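You operate a simulated robot arm through the tools that you are given. There is no shell and no other tool. Be economical: measure what you need, move in short steps, check, and stop when the job is done.

Carry out the task below with a simulated robot arm. There is one attempt and no reset: what you move stays moved.

Task
Put the orange fluted planter on top of the addressed parcel on the clear patch by the cradle.

Only the result counts: the job must be done as asked and must still hold three seconds after the hand-in. Knocking over, shifting, dropping, spilling or breaking anything else fails it.

Robot
A 7-joint arm with a two-finger parallel gripper, fixed in place. Base frame: the origin is at the foot of the arm, x ahead of it, y to its left, z up; the work surface is at about z = 0. Units: cm, rad, N and s.
With the tool pointing down near the work surface it reaches from about 24 to 62 cm from the base axis. Its first joint turns from -1.152 to 1.152 rad. Payload 2.6 kg.
The tool frame sits at the grasp point between the pads (the TCP): z along the fingers, y along the line on which they close. The tips reach 3 cm beyond it. The gripper opens to 9.4 cm. The fingers are 2.8 cm wide and 1 cm thick; the gripper's body (5 by 9.6 cm) begins 5.5 cm behind the TCP.
Orientation is that of the tool frame in the base frame, as a unit quaternion [w, x, y, z]. With the fingers straight down and closing along the base's y, the tool's x points along the base's -x, its y along +y and its z along -z.

Tools
- The arm moves only by the tool move_arm. Its argument "targets" is a list of rows, each a list of 7 numbers: the shift along the tool's x, y, z in cm, then the turn, a rotation vector about the tool's x, y, z in rad, then the opening, from 0 (shut) to 1 (fully open). In form: [[tx, ty, tz, wx, wy, wz, claw], ...]. A call has 1 to 12 rows; each row shifts and turns the commanded pose from where the row before left it, along the tool's axes as they then stand. Rows are played at 5 a second. More than 5 cm and 0.15 rad between two rows, or a gripper value outside its range, and nothing of the call is played. Where a pose cannot be reached the arm comes as near as it can. A force on the tool above 40 N (or 10 N above the force at the start of the call, whichever is more), or a blocked arm, ends the call early, and 0.2 s more pass. Each finger travels about 7.2 cm/s and halts on what it meets, pressing with about 41 N; the grip force reading is that of the motor and also rises with nothing between the fingers. The clock runs only during rows and for 0.2 s after the last one: add rows that do not move to give the fingers time. It gives the time, the measured TCP pose, the force on the tool (base axes), the opening and the grip force at its end, in the units of the frame above (readings bear some noise).
- Cameras (640 x 400 px; columns grow to the right, rows downward): "scene" is fixed at [3.02, 42.44, 56.98]; the picture's right is [-0.84, -0.54, 0.00], its down [-0.28, 0.44, -0.85] and it looks along [0.46, -0.72, -0.52] (base axes); focal length 363 px, centre (320, 200). "wrist" rides on the gripper at [7.6, 1.4, -10.2] in the tool frame; the picture's right is [-0.18, 0.98, 0.00], its down [-0.75, -0.14, -0.64] and it looks along [-0.63, -0.12, 0.77] (tool axes); focal length 243 px, centre (320, 200). There is no depth. A picture from a camera that has moved, and an enlarged one, comes with that camera's place and axes in the base frame and with its lens.
- grab_frame(camera): a new picture of that camera. No time passes.
- inspect(camera, box): a new picture of the part [left, top, right, bottom] of that camera's present view, enlarged. No time passes.
- close_job(): hands the job in; it is judged then, once.

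Go step by step. Nothing tells you positions but the pictures and the camera data: compare them with the known pose of the tool, close in by small moves and look again before you grip or let go. The budget is 90 turns and 38 pictures, counting those below and the enlarged ones. Unless the task says otherwise, let go and move clear before handing in, and close with one line.

The tools are called after "Call:" as name(argument=value, ...) on one line, values as JSON. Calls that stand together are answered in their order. move_arm: Moves the arm, as the interface text tells. Its arguments: {"type":"object","properties":{"targets":{"type":"array"}},"required":["targets"]} The other tools are called the same way: grab_frame (camera) takes a picture; inspect (camera, box) takes an enlarged picture of a part of a camera's view; close_job () hands the job in.

At the start:

```text
clock: 0.0
eef_pos: [35.39, -0.69, 33.05]
tcp_rot: [0.0, 0.0, 1.0, 0.0]
ft_force: [0.1, 0.1, 0.3]
grip_width: 9.4
finger_force: 0.0
```

scene: 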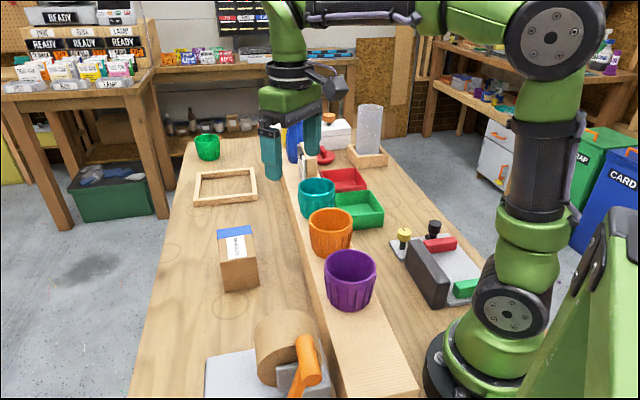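
wrist: 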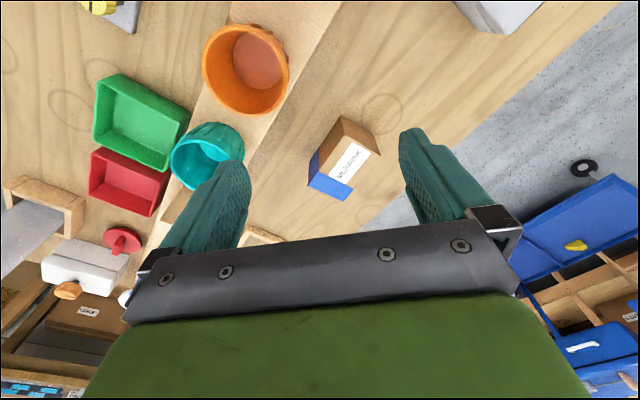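

I see an orange planter on a beam and a labelled parcel on the bench. I'll look closer to identify the cradle and the details.

Call:
inspect(camera="scene", box=[180, 180, 400, 400])

Call:
inspect(camera="scene", box=[180, 90, 400, 230])

```text
1.82 times, centred on (290, 290) of scene
camera zoom: at [3.02, 42.44, 56.98], right [-0.84, -0.54, 0.0], down [-0.28, 0.44, -0.85], along [0.46, -0.72, -0.52], focal length 661 px, centre (374, 36)
```

zoom: 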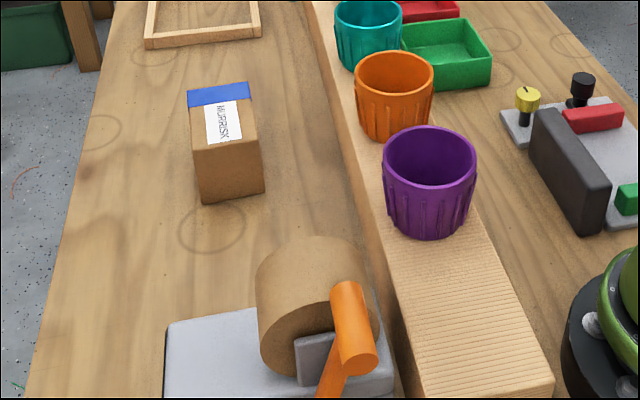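

```text
2.86 times, centred on (290, 160) of scene
camera zoom: at [3.02, 42.44, 56.98], right [-0.84, -0.54, 0.0], down [-0.28, 0.44, -0.85], along [0.46, -0.72, -0.52], focal length 1038 px, centre (406, 314)
```

zoom: 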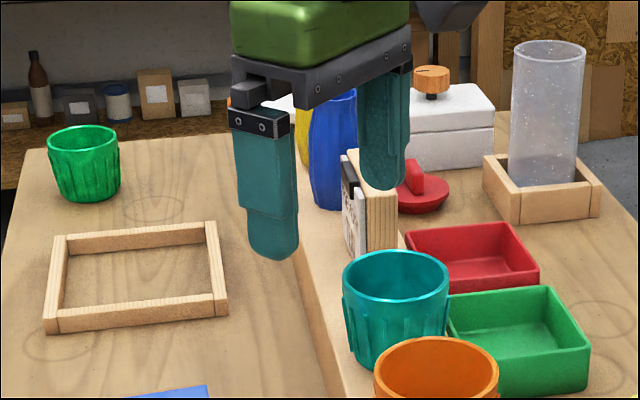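

The parcel seems to be near (48, 3) and the planter's rim near (32, -7, 17). I still need to know what the "cradle" is, so I'll inspect the candidates.

Call:
inspect(camera="scene", box=[380, 200, 500, 320])

Call:
inspect(camera="scene", box=[190, 290, 360, 400])

Call:
move_arm(targets=[[4, 0, -2, 0, 0, 0, 1], [4, 0, -2, 0, 0, 0, 1], [3, 0, -2, 0, 0, 0, 1], [0, 0, 0, 0, 0, 0, 1]])

```text
3.33 times, centred on (440, 260) of scene
camera zoom: at [3.02, 42.44, 56.98], right [-0.84, -0.54, 0.0], down [-0.28, 0.44, -0.85], along [0.46, -0.72, -0.52], focal length 1211 px, centre (-80, 0)
```

zoom: 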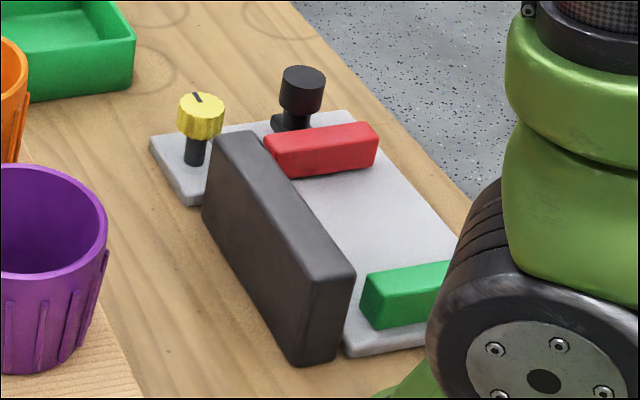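

```text
3.64 times, centred on (275, 345) of scene
camera zoom: at [3.02, 42.44, 56.98], right [-0.84, -0.54, 0.0], down [-0.28, 0.44, -0.85], along [0.46, -0.72, -0.52], focal length 1321 px, centre (484, -327)
```

zoom: 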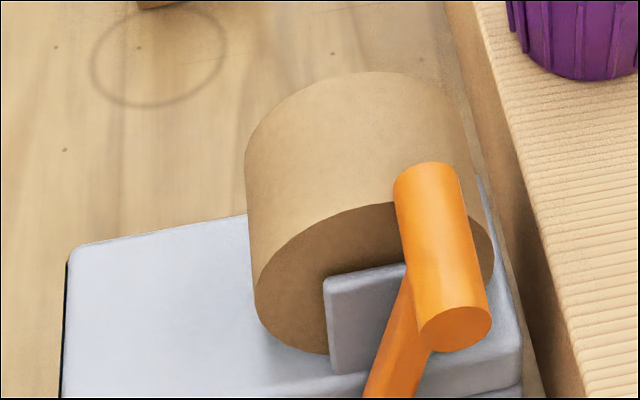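

```text
clock: 1.0
eef_pos: [24.54, -0.65, 39.08]
tcp_rot: [0.0, 0.001, 1.0, 0.0]
ft_force: [-0.1, 0.1, -1.1]
grip_width: 9.38
finger_force: 0.1
```

Call:
grab_frame(camera="wrist")

Call:
grab_frame(camera="scene")

```text
31 pictures are left
camera wrist: at [16.84, 0.82, 49.47], right [0.18, 0.98, 0.0], down [0.75, -0.14, 0.64], along [0.63, -0.12, -0.77], focal length 243 px, centre (320, 200)
```

wrist: 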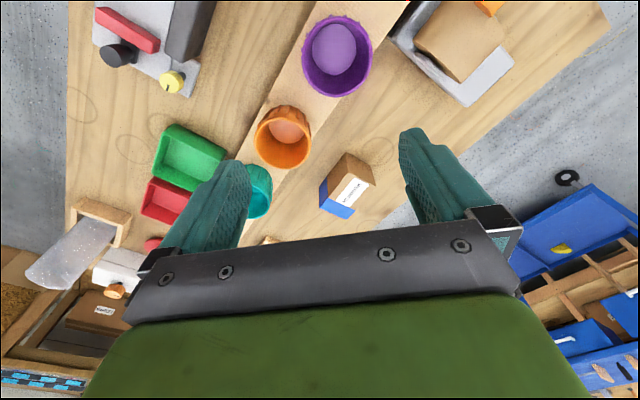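

```text
30 pictures are left
```

scene: 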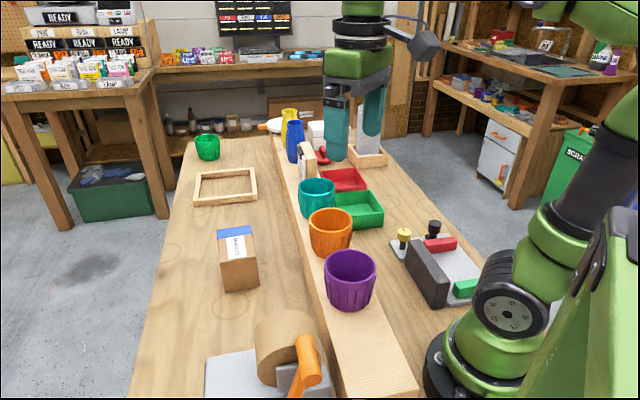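

There is only one addressed parcel on the bench, on the open area next to the roll holder, so I take it as the base and leave it where it is. Next I move above the orange planter at about (31.5, -7.2) and turn so the fingers close across the beam, away from the neighbouring planters.

Call:
move_arm(targets=[[-2.33, -2.18, 3.67, 0, 0, 0, 1], [-2.33, -2.18, 3.67, 0, 0, 0, 1], [-2.33, -2.18, 3.67, 0, 0, 0, 1], [0, 0, 0, 0, 0, 0.1334, 1], [0, 0, 0, 0, 0, 0.1334, 1], [0, 0, 0, 0, 0, 0.1334, 1], [0, 0, 0, 0, 0, 0.1334, 1], [0, 0, 0, 0, 0, 0.1334, 1], [0, 0, 0, 0, 0, 0, 1]])

Call:
grab_frame(camera="wrist")

Call:
inspect(camera="scene", box=[200, 150, 400, 325])

```text
clock: 3.0
eef_pos: [31.45, -7.15, 28.15]
tcp_rot: [0.0, 0.328, 0.945, 0.0]
ft_force: [0.3, 0.8, -0.3]
grip_width: 9.4
finger_force: 0.0
```

```text
29 pictures are left
camera wrist: at [26.3, -1.33, 38.4], right [0.75, 0.66, 0.0], down [0.5, -0.58, 0.64], along [0.42, -0.48, -0.77], focal length 243 px, centre (320, 200)
```

wrist: 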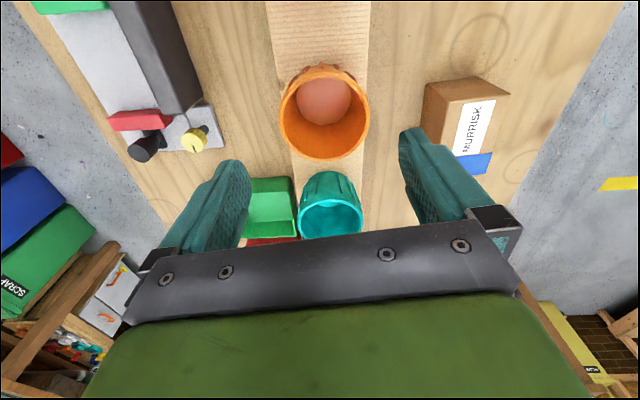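

```text
2.29 times, centred on (300, 238) of scene
camera zoom: at [3.02, 42.44, 56.98], right [-0.84, -0.54, 0.0], down [-0.28, 0.44, -0.85], along [0.46, -0.72, -0.52], focal length 830 px, centre (366, 114)
```

zoom: 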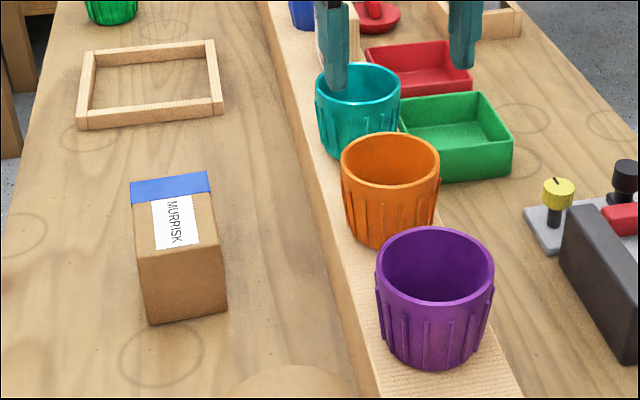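

The beam lines up with the fingers' plane, and the planter's rim sits about 0.5 cm off toward tool +y, at roughly z = 17. I'll correct for that, descend until the tips are just above the rim, and look again.

Call:
move_arm(targets=[[0, 0.45, 2.8, 0, 0, 0, 1], [0, 0, 2.8, 0, 0, 0, 1], [0, 0, 0, 0, 0, 0, 1]])

Call:
grab_frame(camera="wrist")

Call:
inspect(camera="scene", box=[270, 150, 400, 270])

```text
clock: 3.8
eef_pos: [31.75, -6.73, 22.61]
tcp_rot: [0.0, 0.328, 0.945, 0.001]
ft_force: [0.1, -1.1, 0.8]
grip_width: 9.41
finger_force: 0.1
```

```text
27 pictures are left
camera wrist: at [26.57, -0.98, 32.77], right [0.75, 0.66, 0.0], down [0.5, -0.58, 0.64], along [0.42, -0.48, -0.77], focal length 243 px, centre (320, 200)
```

wrist: 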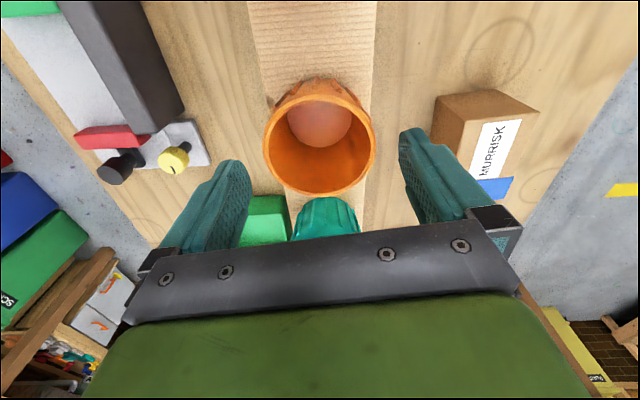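

```text
3.33 times, centred on (335, 210) of scene
camera zoom: at [3.02, 42.44, 56.98], right [-0.84, -0.54, 0.0], down [-0.28, 0.44, -0.85], along [0.46, -0.72, -0.52], focal length 1211 px, centre (270, 167)
```

zoom: 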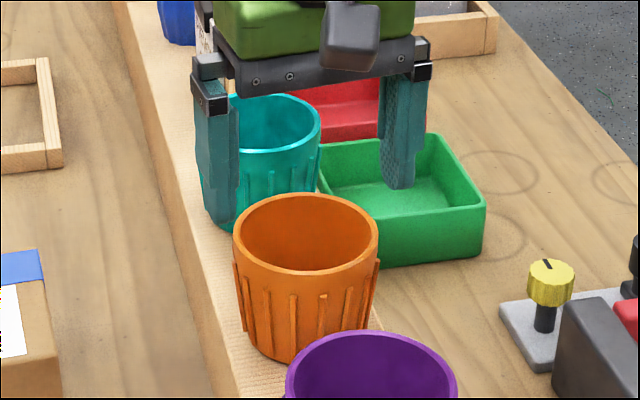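

The rim is at about (31.4, -6.45), z ≈ 18, with an outer diameter of about 8 cm, and the gripper is centred along the closing direction. I'll shift 0.45 cm along tool x and lower the fingers around it.

Call:
move_arm(targets=[[0.45, 0, 1, 0, 0, 0, 1], [0, 0, 1, 0, 0, 0, 1], [0, 0, 1, 0, 0, 0, 1], [0, 0, 1, 0, 0, 0, 1], [0, 0, 0, 0, 0, 0, 1]])

Call:
inspect(camera="scene", box=[270, 150, 400, 270])

Call:
grab_frame(camera="wrist")

```text
clock: 5.0
eef_pos: [31.42, -6.49, 18.51]
tcp_rot: [-0.001, 0.327, 0.945, -0.001]
ft_force: [0.3, -0.5, -0.2]
grip_width: 9.39
finger_force: 0.0
```

```text
3.33 times, centred on (335, 210) of scene
camera zoom: at [3.02, 42.44, 56.98], right [-0.84, -0.54, 0.0], down [-0.28, 0.44, -0.85], along [0.46, -0.72, -0.52], focal length 1211 px, centre (270, 167)
```

zoom: 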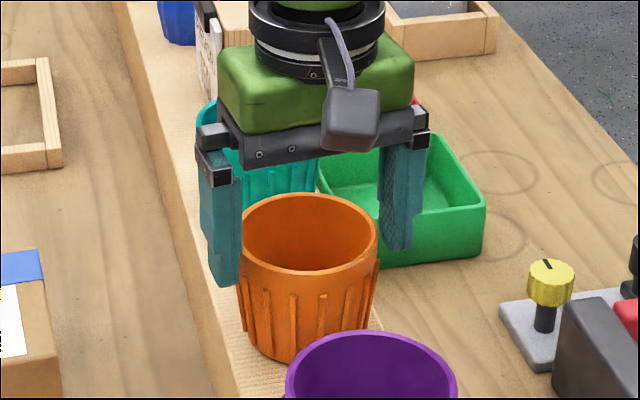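

```text
24 pictures are left
camera wrist: at [26.23, -0.7, 28.8], right [0.75, 0.66, 0.0], down [0.5, -0.58, 0.64], along [0.42, -0.48, -0.77], focal length 243 px, centre (320, 200)
```

wrist: 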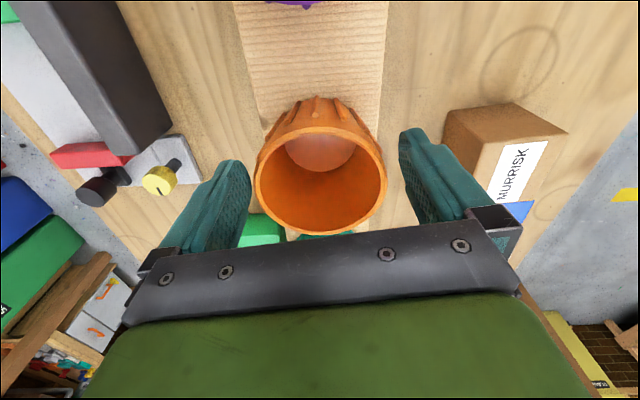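

Refined estimate: rim centre (31.75, -6.9), z ≈ 17, diameter ≈ 7.9 cm, with fingers clear on both sides. I'll shift back 0.5 cm, lower to z = 15 and close.

Call:
move_arm(targets=[[-0.5, -0.1, 0, 0, 0, 0, 1], [0, 0, 1.2, 0, 0, 0, 1], [0, 0, 1.2, 0, 0, 0, 1], [0, 0, 1.1, 0, 0, 0, 1], [0, 0, 0, 0, 0, 0, 1]])

Call:
inspect(camera="scene", box=[270, 150, 400, 270])

Call:
grab_frame(camera="wrist")

```text
clock: 6.2
eef_pos: [31.76, -6.92, 14.77]
tcp_rot: [-0.001, 0.328, 0.945, -0.001]
ft_force: [0.3, -0.1, 0.0]
grip_width: 9.39
finger_force: 0.0
```

```text
3.33 times, centred on (335, 210) of scene
camera zoom: at [3.02, 42.44, 56.98], right [-0.84, -0.54, 0.0], down [-0.28, 0.44, -0.85], along [0.46, -0.72, -0.52], focal length 1211 px, centre (270, 167)
```

zoom: 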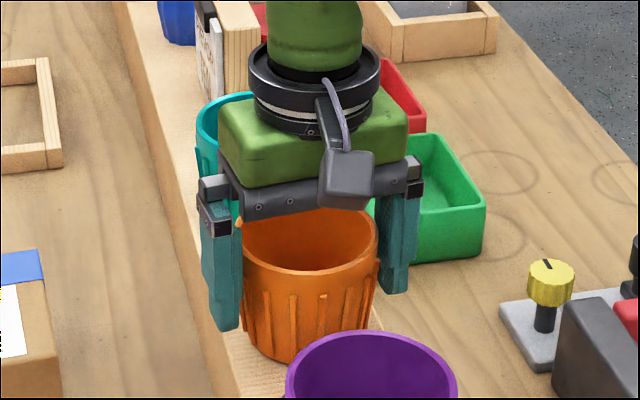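

```text
22 pictures are left
camera wrist: at [26.53, -1.07, 25.28], right [0.75, 0.66, 0.0], down [0.5, -0.58, 0.64], along [0.42, -0.48, -0.77], focal length 243 px, centre (320, 200)
```

wrist: 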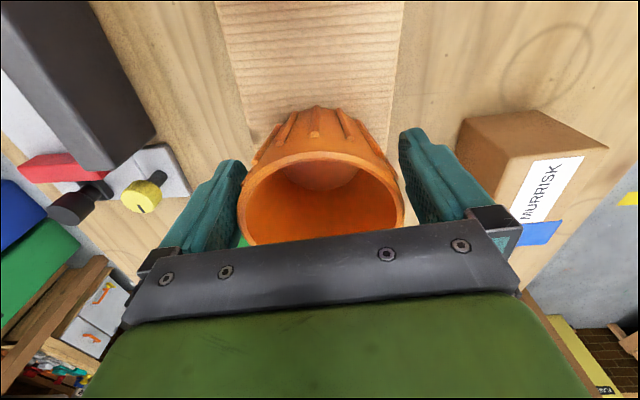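

The fingers straddle the planter well. Closing.

Call:
move_arm(targets=[[0, 0, 0, 0, 0, 0, 0.85], [0, 0, 0, 0, 0, 0, 0.7], [0, 0, 0, 0, 0, 0, 0.6], [0, 0, 0, 0, 0, 0, 0.6]])

```text
clock: 7.2
eef_pos: [31.67, -6.73, 15.01]
tcp_rot: [0.0, 0.327, 0.945, 0.001]
ft_force: [-0.8, -0.1, -0.4]
grip_width: 8.49
finger_force: 40.9
```

Gripped at a width of 8.5 cm. I'll lift straight up and check.

Call:
move_arm(targets=[[0, 0, -1, 0, 0, 0, 0.6], [0, 0, -2, 0, 0, 0, 0.6], [0, 0, -3, 0, 0, 0, 0.6], [0, 0, -4, 0, 0, 0, 0.6], [0, 0, 0, 0, 0, 0, 0.6]])

Call:
grab_frame(camera="scene")

Call:
grab_frame(camera="wrist")

```text
clock: 8.4
eef_pos: [31.67, -6.95, 25.05]
tcp_rot: [0.0, 0.327, 0.945, 0.0]
ft_force: [-0.5, -0.1, -1.3]
grip_width: 8.46
finger_force: 40.9
```

```text
21 pictures are left
```

scene: 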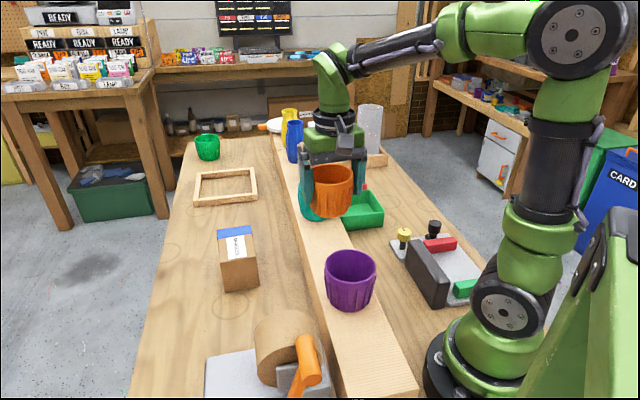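

```text
20 pictures are left
camera wrist: at [26.57, -1.11, 35.32], right [0.75, 0.66, 0.0], down [0.5, -0.58, 0.64], along [0.42, -0.48, -0.77], focal length 243 px, centre (320, 200)
```

wrist: 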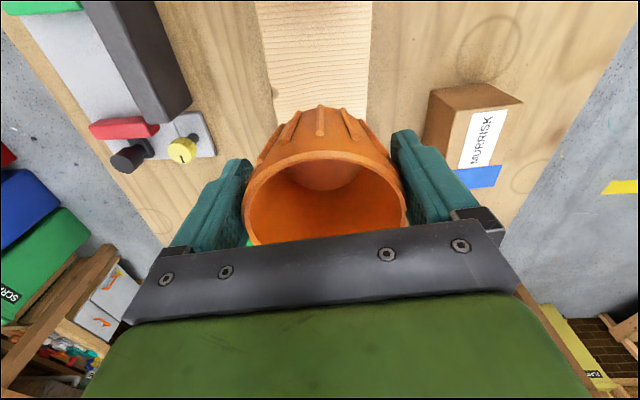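

The planter is held upright. From the scene view, the parcel top's centre is about (52, -0.3) at z ≈ 8.3, roughly 7 × 11 cm, and its short side is parallel to the finger closing line. I'll carry the planter over at height.

Call:
move_arm(targets=[[-2.36, 3.57, 0, 0, 0, 0, 0.6], [-2.36, 3.57, 0, 0, 0, 0, 0.6], [-2.36, 3.57, 0, 0, 0, 0, 0.6], [-2.36, 3.57, 0, 0, 0, 0, 0.6], [-2.36, 3.57, 0, 0, 0, 0, 0.6], [0, 0, 0, 0, 0, 0, 0.6], [0, 0, 0, 0, 0, 0, 0.6]])

Call:
grab_frame(camera="wrist")

Call:
inspect(camera="scene", box=[180, 130, 340, 300])

```text
clock: 10.0
eef_pos: [52.02, -0.17, 24.9]
tcp_rot: [0.0, 0.328, 0.945, 0.0]
ft_force: [0.0, 0.9, -0.2]
grip_width: 8.44
finger_force: 40.9
```

```text
19 pictures are left
camera wrist: at [46.87, 5.7, 35.22], right [0.75, 0.66, 0.0], down [0.5, -0.58, 0.64], along [0.42, -0.48, -0.77], focal length 243 px, centre (320, 200)
```

wrist: 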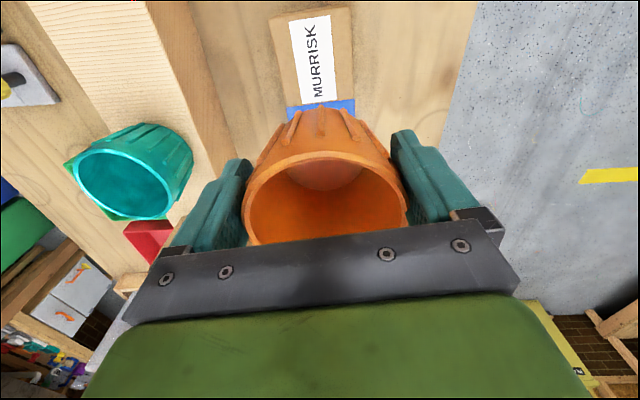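

```text
2.35 times, centred on (260, 215) of scene
camera zoom: at [3.02, 42.44, 56.98], right [-0.84, -0.54, 0.0], down [-0.28, 0.44, -0.85], along [0.46, -0.72, -0.52], focal length 855 px, centre (461, 165)
```

zoom: 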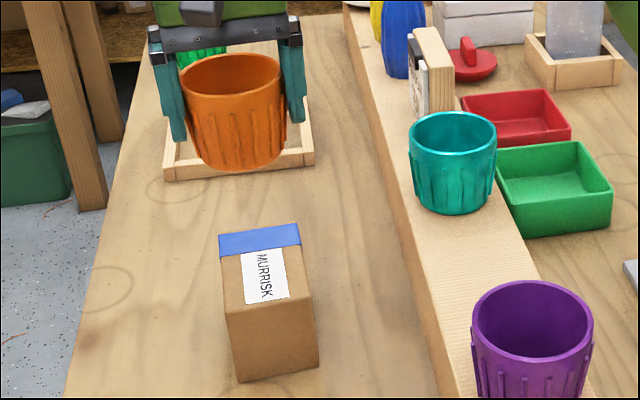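

Combining both cameras puts the parcel top's centre nearer (51.25, 0.4), which is about 0.95 cm along tool x; the closing direction is already centred. I'll shift and lower to a hover.

Call:
move_arm(targets=[[0.95, 0, 2, 0, 0, 0, 0.6], [0, 0, 2.5, 0, 0, 0, 0.6], [0, 0, 2.5, 0, 0, 0, 0.6], [0, 0, 1.4, 0, 0, 0, 0.6], [0, 0, 0, 0, 0, 0, 0.6]])

Call:
grab_frame(camera="wrist")

Call:
inspect(camera="scene", box=[180, 180, 320, 310])

```text
clock: 11.2
eef_pos: [51.39, 0.5, 16.59]
tcp_rot: [0.0, 0.328, 0.945, 0.0]
ft_force: [1.1, 0.0, -1.0]
grip_width: 8.43
finger_force: 41.0
```

```text
17 pictures are left
camera wrist: at [46.15, 6.22, 26.89], right [0.75, 0.66, 0.0], down [0.5, -0.58, 0.64], along [0.42, -0.48, -0.77], focal length 243 px, centre (320, 200)
```

wrist: 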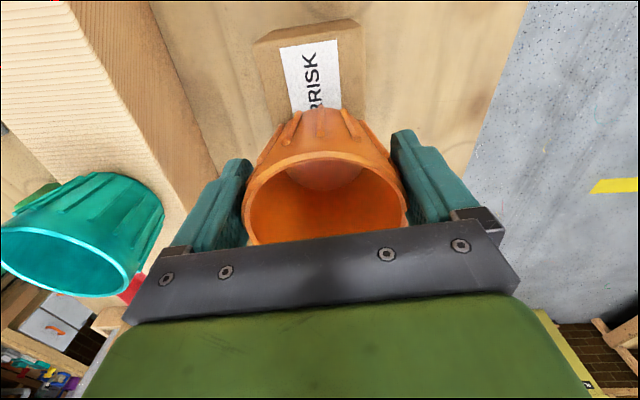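

```text
3.08 times, centred on (250, 245) of scene
camera zoom: at [3.02, 42.44, 56.98], right [-0.84, -0.54, 0.0], down [-0.28, 0.44, -0.85], along [0.46, -0.72, -0.52], focal length 1118 px, centre (535, 62)
```

zoom: 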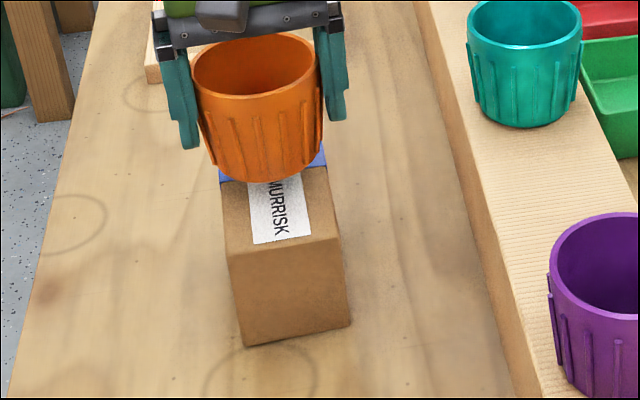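

The planter hovers over the parcel. I'll take an enlarged wrist view to refine the alignment.

Call:
inspect(camera="wrist", box=[230, 0, 410, 130])

```text
3.08 times, centred on (320, 65) of wrist
camera zoom: at [46.15, 6.22, 26.89], right [0.75, 0.66, 0.0], down [0.5, -0.58, 0.64], along [0.42, -0.48, -0.77], focal length 746 px, centre (320, 615)
```

zoom: 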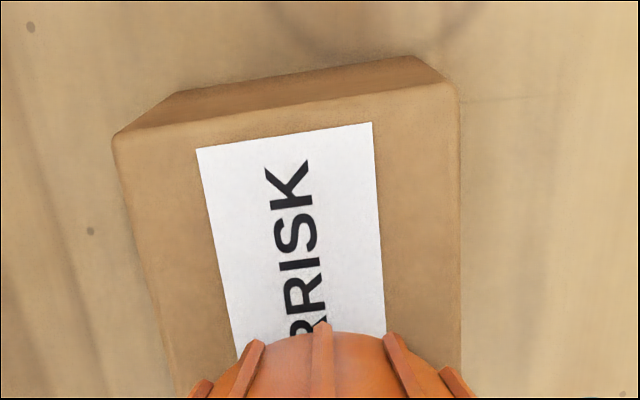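

Two wrist views agree: the parcel top is at z ≈ 8.4 and its centre is about (51.0, 0.64). I make a small correction and then lower to just above contact, expected at TCP z ≈ 12.9.

Call:
move_arm(targets=[[0.4, -0.15, 0, 0, 0, 0, 0.6], [0, 0, 1.2, 0, 0, 0, 0.6], [0, 0, 1.0, 0, 0, 0, 0.6], [0, 0, 0.5, 0, 0, 0, 0.6], [0, 0, 0, 0, 0, 0, 0.6]])

Call:
inspect(camera="scene", box=[200, 190, 300, 300])

```text
clock: 12.4
eef_pos: [51.0, 0.51, 14.35]
tcp_rot: [0.004, 0.327, 0.945, 0.001]
ft_force: [0.4, -0.3, 26.3]
grip_width: 8.35
finger_force: 41.1
```

```text
3.64 times, centred on (250, 245) of scene
camera zoom: at [3.0, 42.44, 56.98], right [-0.84, -0.54, 0.0], down [-0.28, 0.44, -0.85], along [0.46, -0.72, -0.52], focal length 1321 px, centre (574, 36)
```

zoom: 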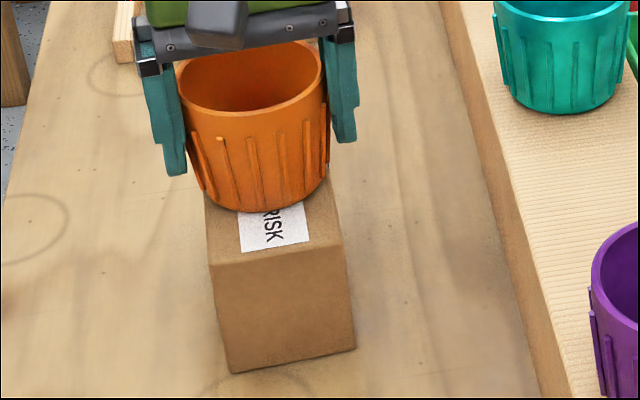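

The planter is resting on the parcel with 26 N downward, and it is well centred. I'll ease the pressure first, before opening.

Call:
move_arm(targets=[[0, 0, -0.2, 0, 0, 0, 0.6], [0, 0, -0.15, 0, 0, 0, 0.6], [0, 0, 0, 0, 0, 0, 0.6]])

```text
clock: 13.2
eef_pos: [50.84, 0.55, 14.26]
tcp_rot: [-0.002, 0.327, 0.945, 0.0]
ft_force: [3.5, -0.8, 8.8]
grip_width: 8.34
finger_force: 40.9
```

The load is down to about 9 N. I'll open gently in place.

Call:
move_arm(targets=[[0, 0, -0.1, 0, 0, 0, 0.6], [0, 0, 0, 0, 0, 0, 0.9], [0, 0, 0, 0, 0, 0, 1], [0, 0, 0, 0, 0, 0, 1], [0, 0, 0, 0, 0, 0, 1]])

Call:
inspect(camera="scene", box=[200, 190, 300, 300])

Call:
grab_frame(camera="wrist")

```text
clock: 14.4
eef_pos: [50.84, 0.52, 14.41]
tcp_rot: [0.0, 0.327, 0.945, -0.001]
ft_force: [0.5, 1.0, -0.2]
grip_width: 9.42
finger_force: 0.0
```

```text
3.64 times, centred on (250, 245) of scene
camera zoom: at [3.02, 42.44, 56.98], right [-0.84, -0.54, 0.0], down [-0.28, 0.44, -0.85], along [0.46, -0.72, -0.52], focal length 1321 px, centre (574, 36)
```

zoom: 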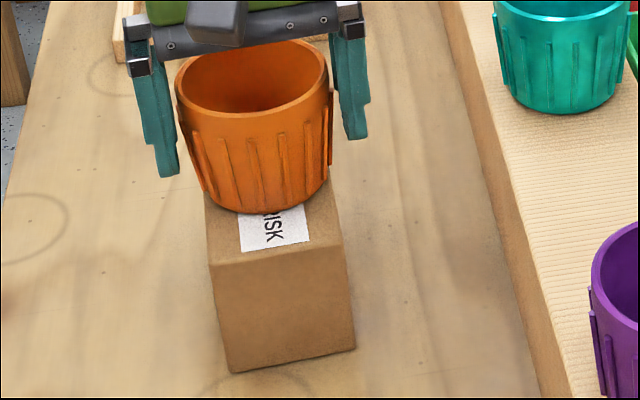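

```text
12 pictures are left
camera wrist: at [45.73, 6.32, 24.67], right [0.75, 0.66, 0.0], down [0.5, -0.58, 0.64], along [0.42, -0.48, -0.77], focal length 243 px, centre (320, 200)
```

wrist: 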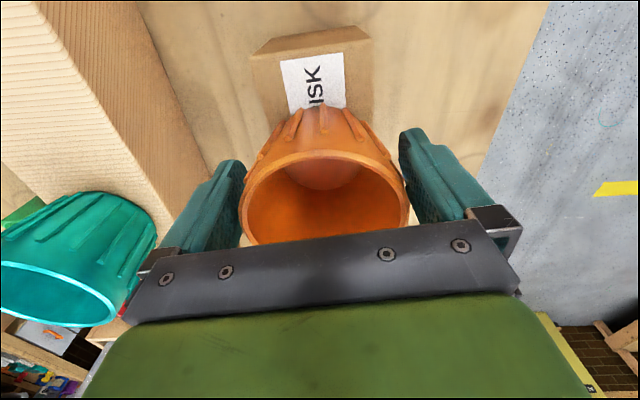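

Released and standing upright, with both fingers clear. I'll back straight up.

Call:
move_arm(targets=[[0, 0, -1, 0, 0, 0, 1], [0, 0, -2, 0, 0, 0, 1], [0, 0, -3, 0, 0, 0, 1], [0, 0, -4, 0, 0, 0, 1], [4, 0, -2, 0, 0, 0, 1], [4, 0, 0, 0, 0, 0, 1], [0, 0, 0, 0, 0, 0, 1]])

Call:
grab_frame(camera="scene")

Call:
grab_frame(camera="wrist")

```text
clock: 16.0
eef_pos: [44.59, 5.54, 26.43]
tcp_rot: [-0.001, 0.327, 0.945, 0.0]
ft_force: [-0.1, -0.8, -0.4]
grip_width: 9.4
finger_force: 0.2
```

```text
11 pictures are left
```

scene: 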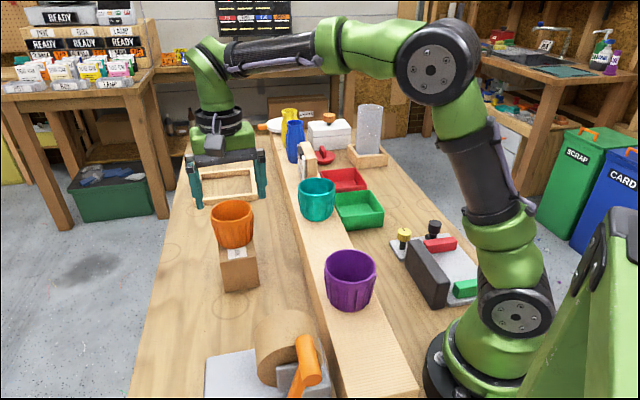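

```text
10 pictures are left
camera wrist: at [39.46, 11.33, 36.68], right [0.75, 0.66, 0.0], down [0.5, -0.58, 0.64], along [0.42, -0.48, -0.77], focal length 243 px, centre (320, 200)
```

wrist: 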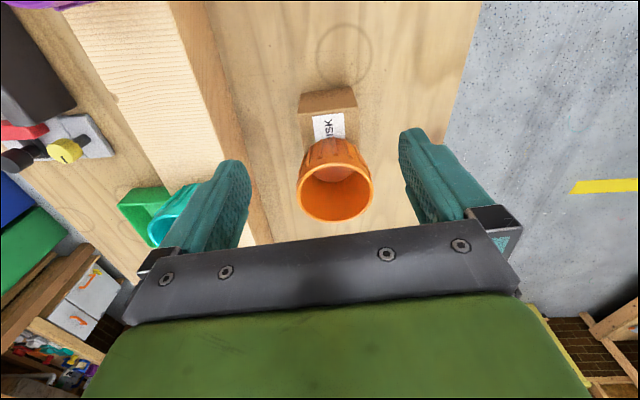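

The planter stands upright on the addressed parcel, the parcel hasn't moved, nothing else looks disturbed, and the arm is clear. Handing in.

Call:
close_job()

```text
The job is handed in.
```

The orange fluted planter is standing on the addressed parcel and the gripper is clear. I took "on the clear patch by the cradle" to describe where the parcel already was, so I didn't move the parcel.
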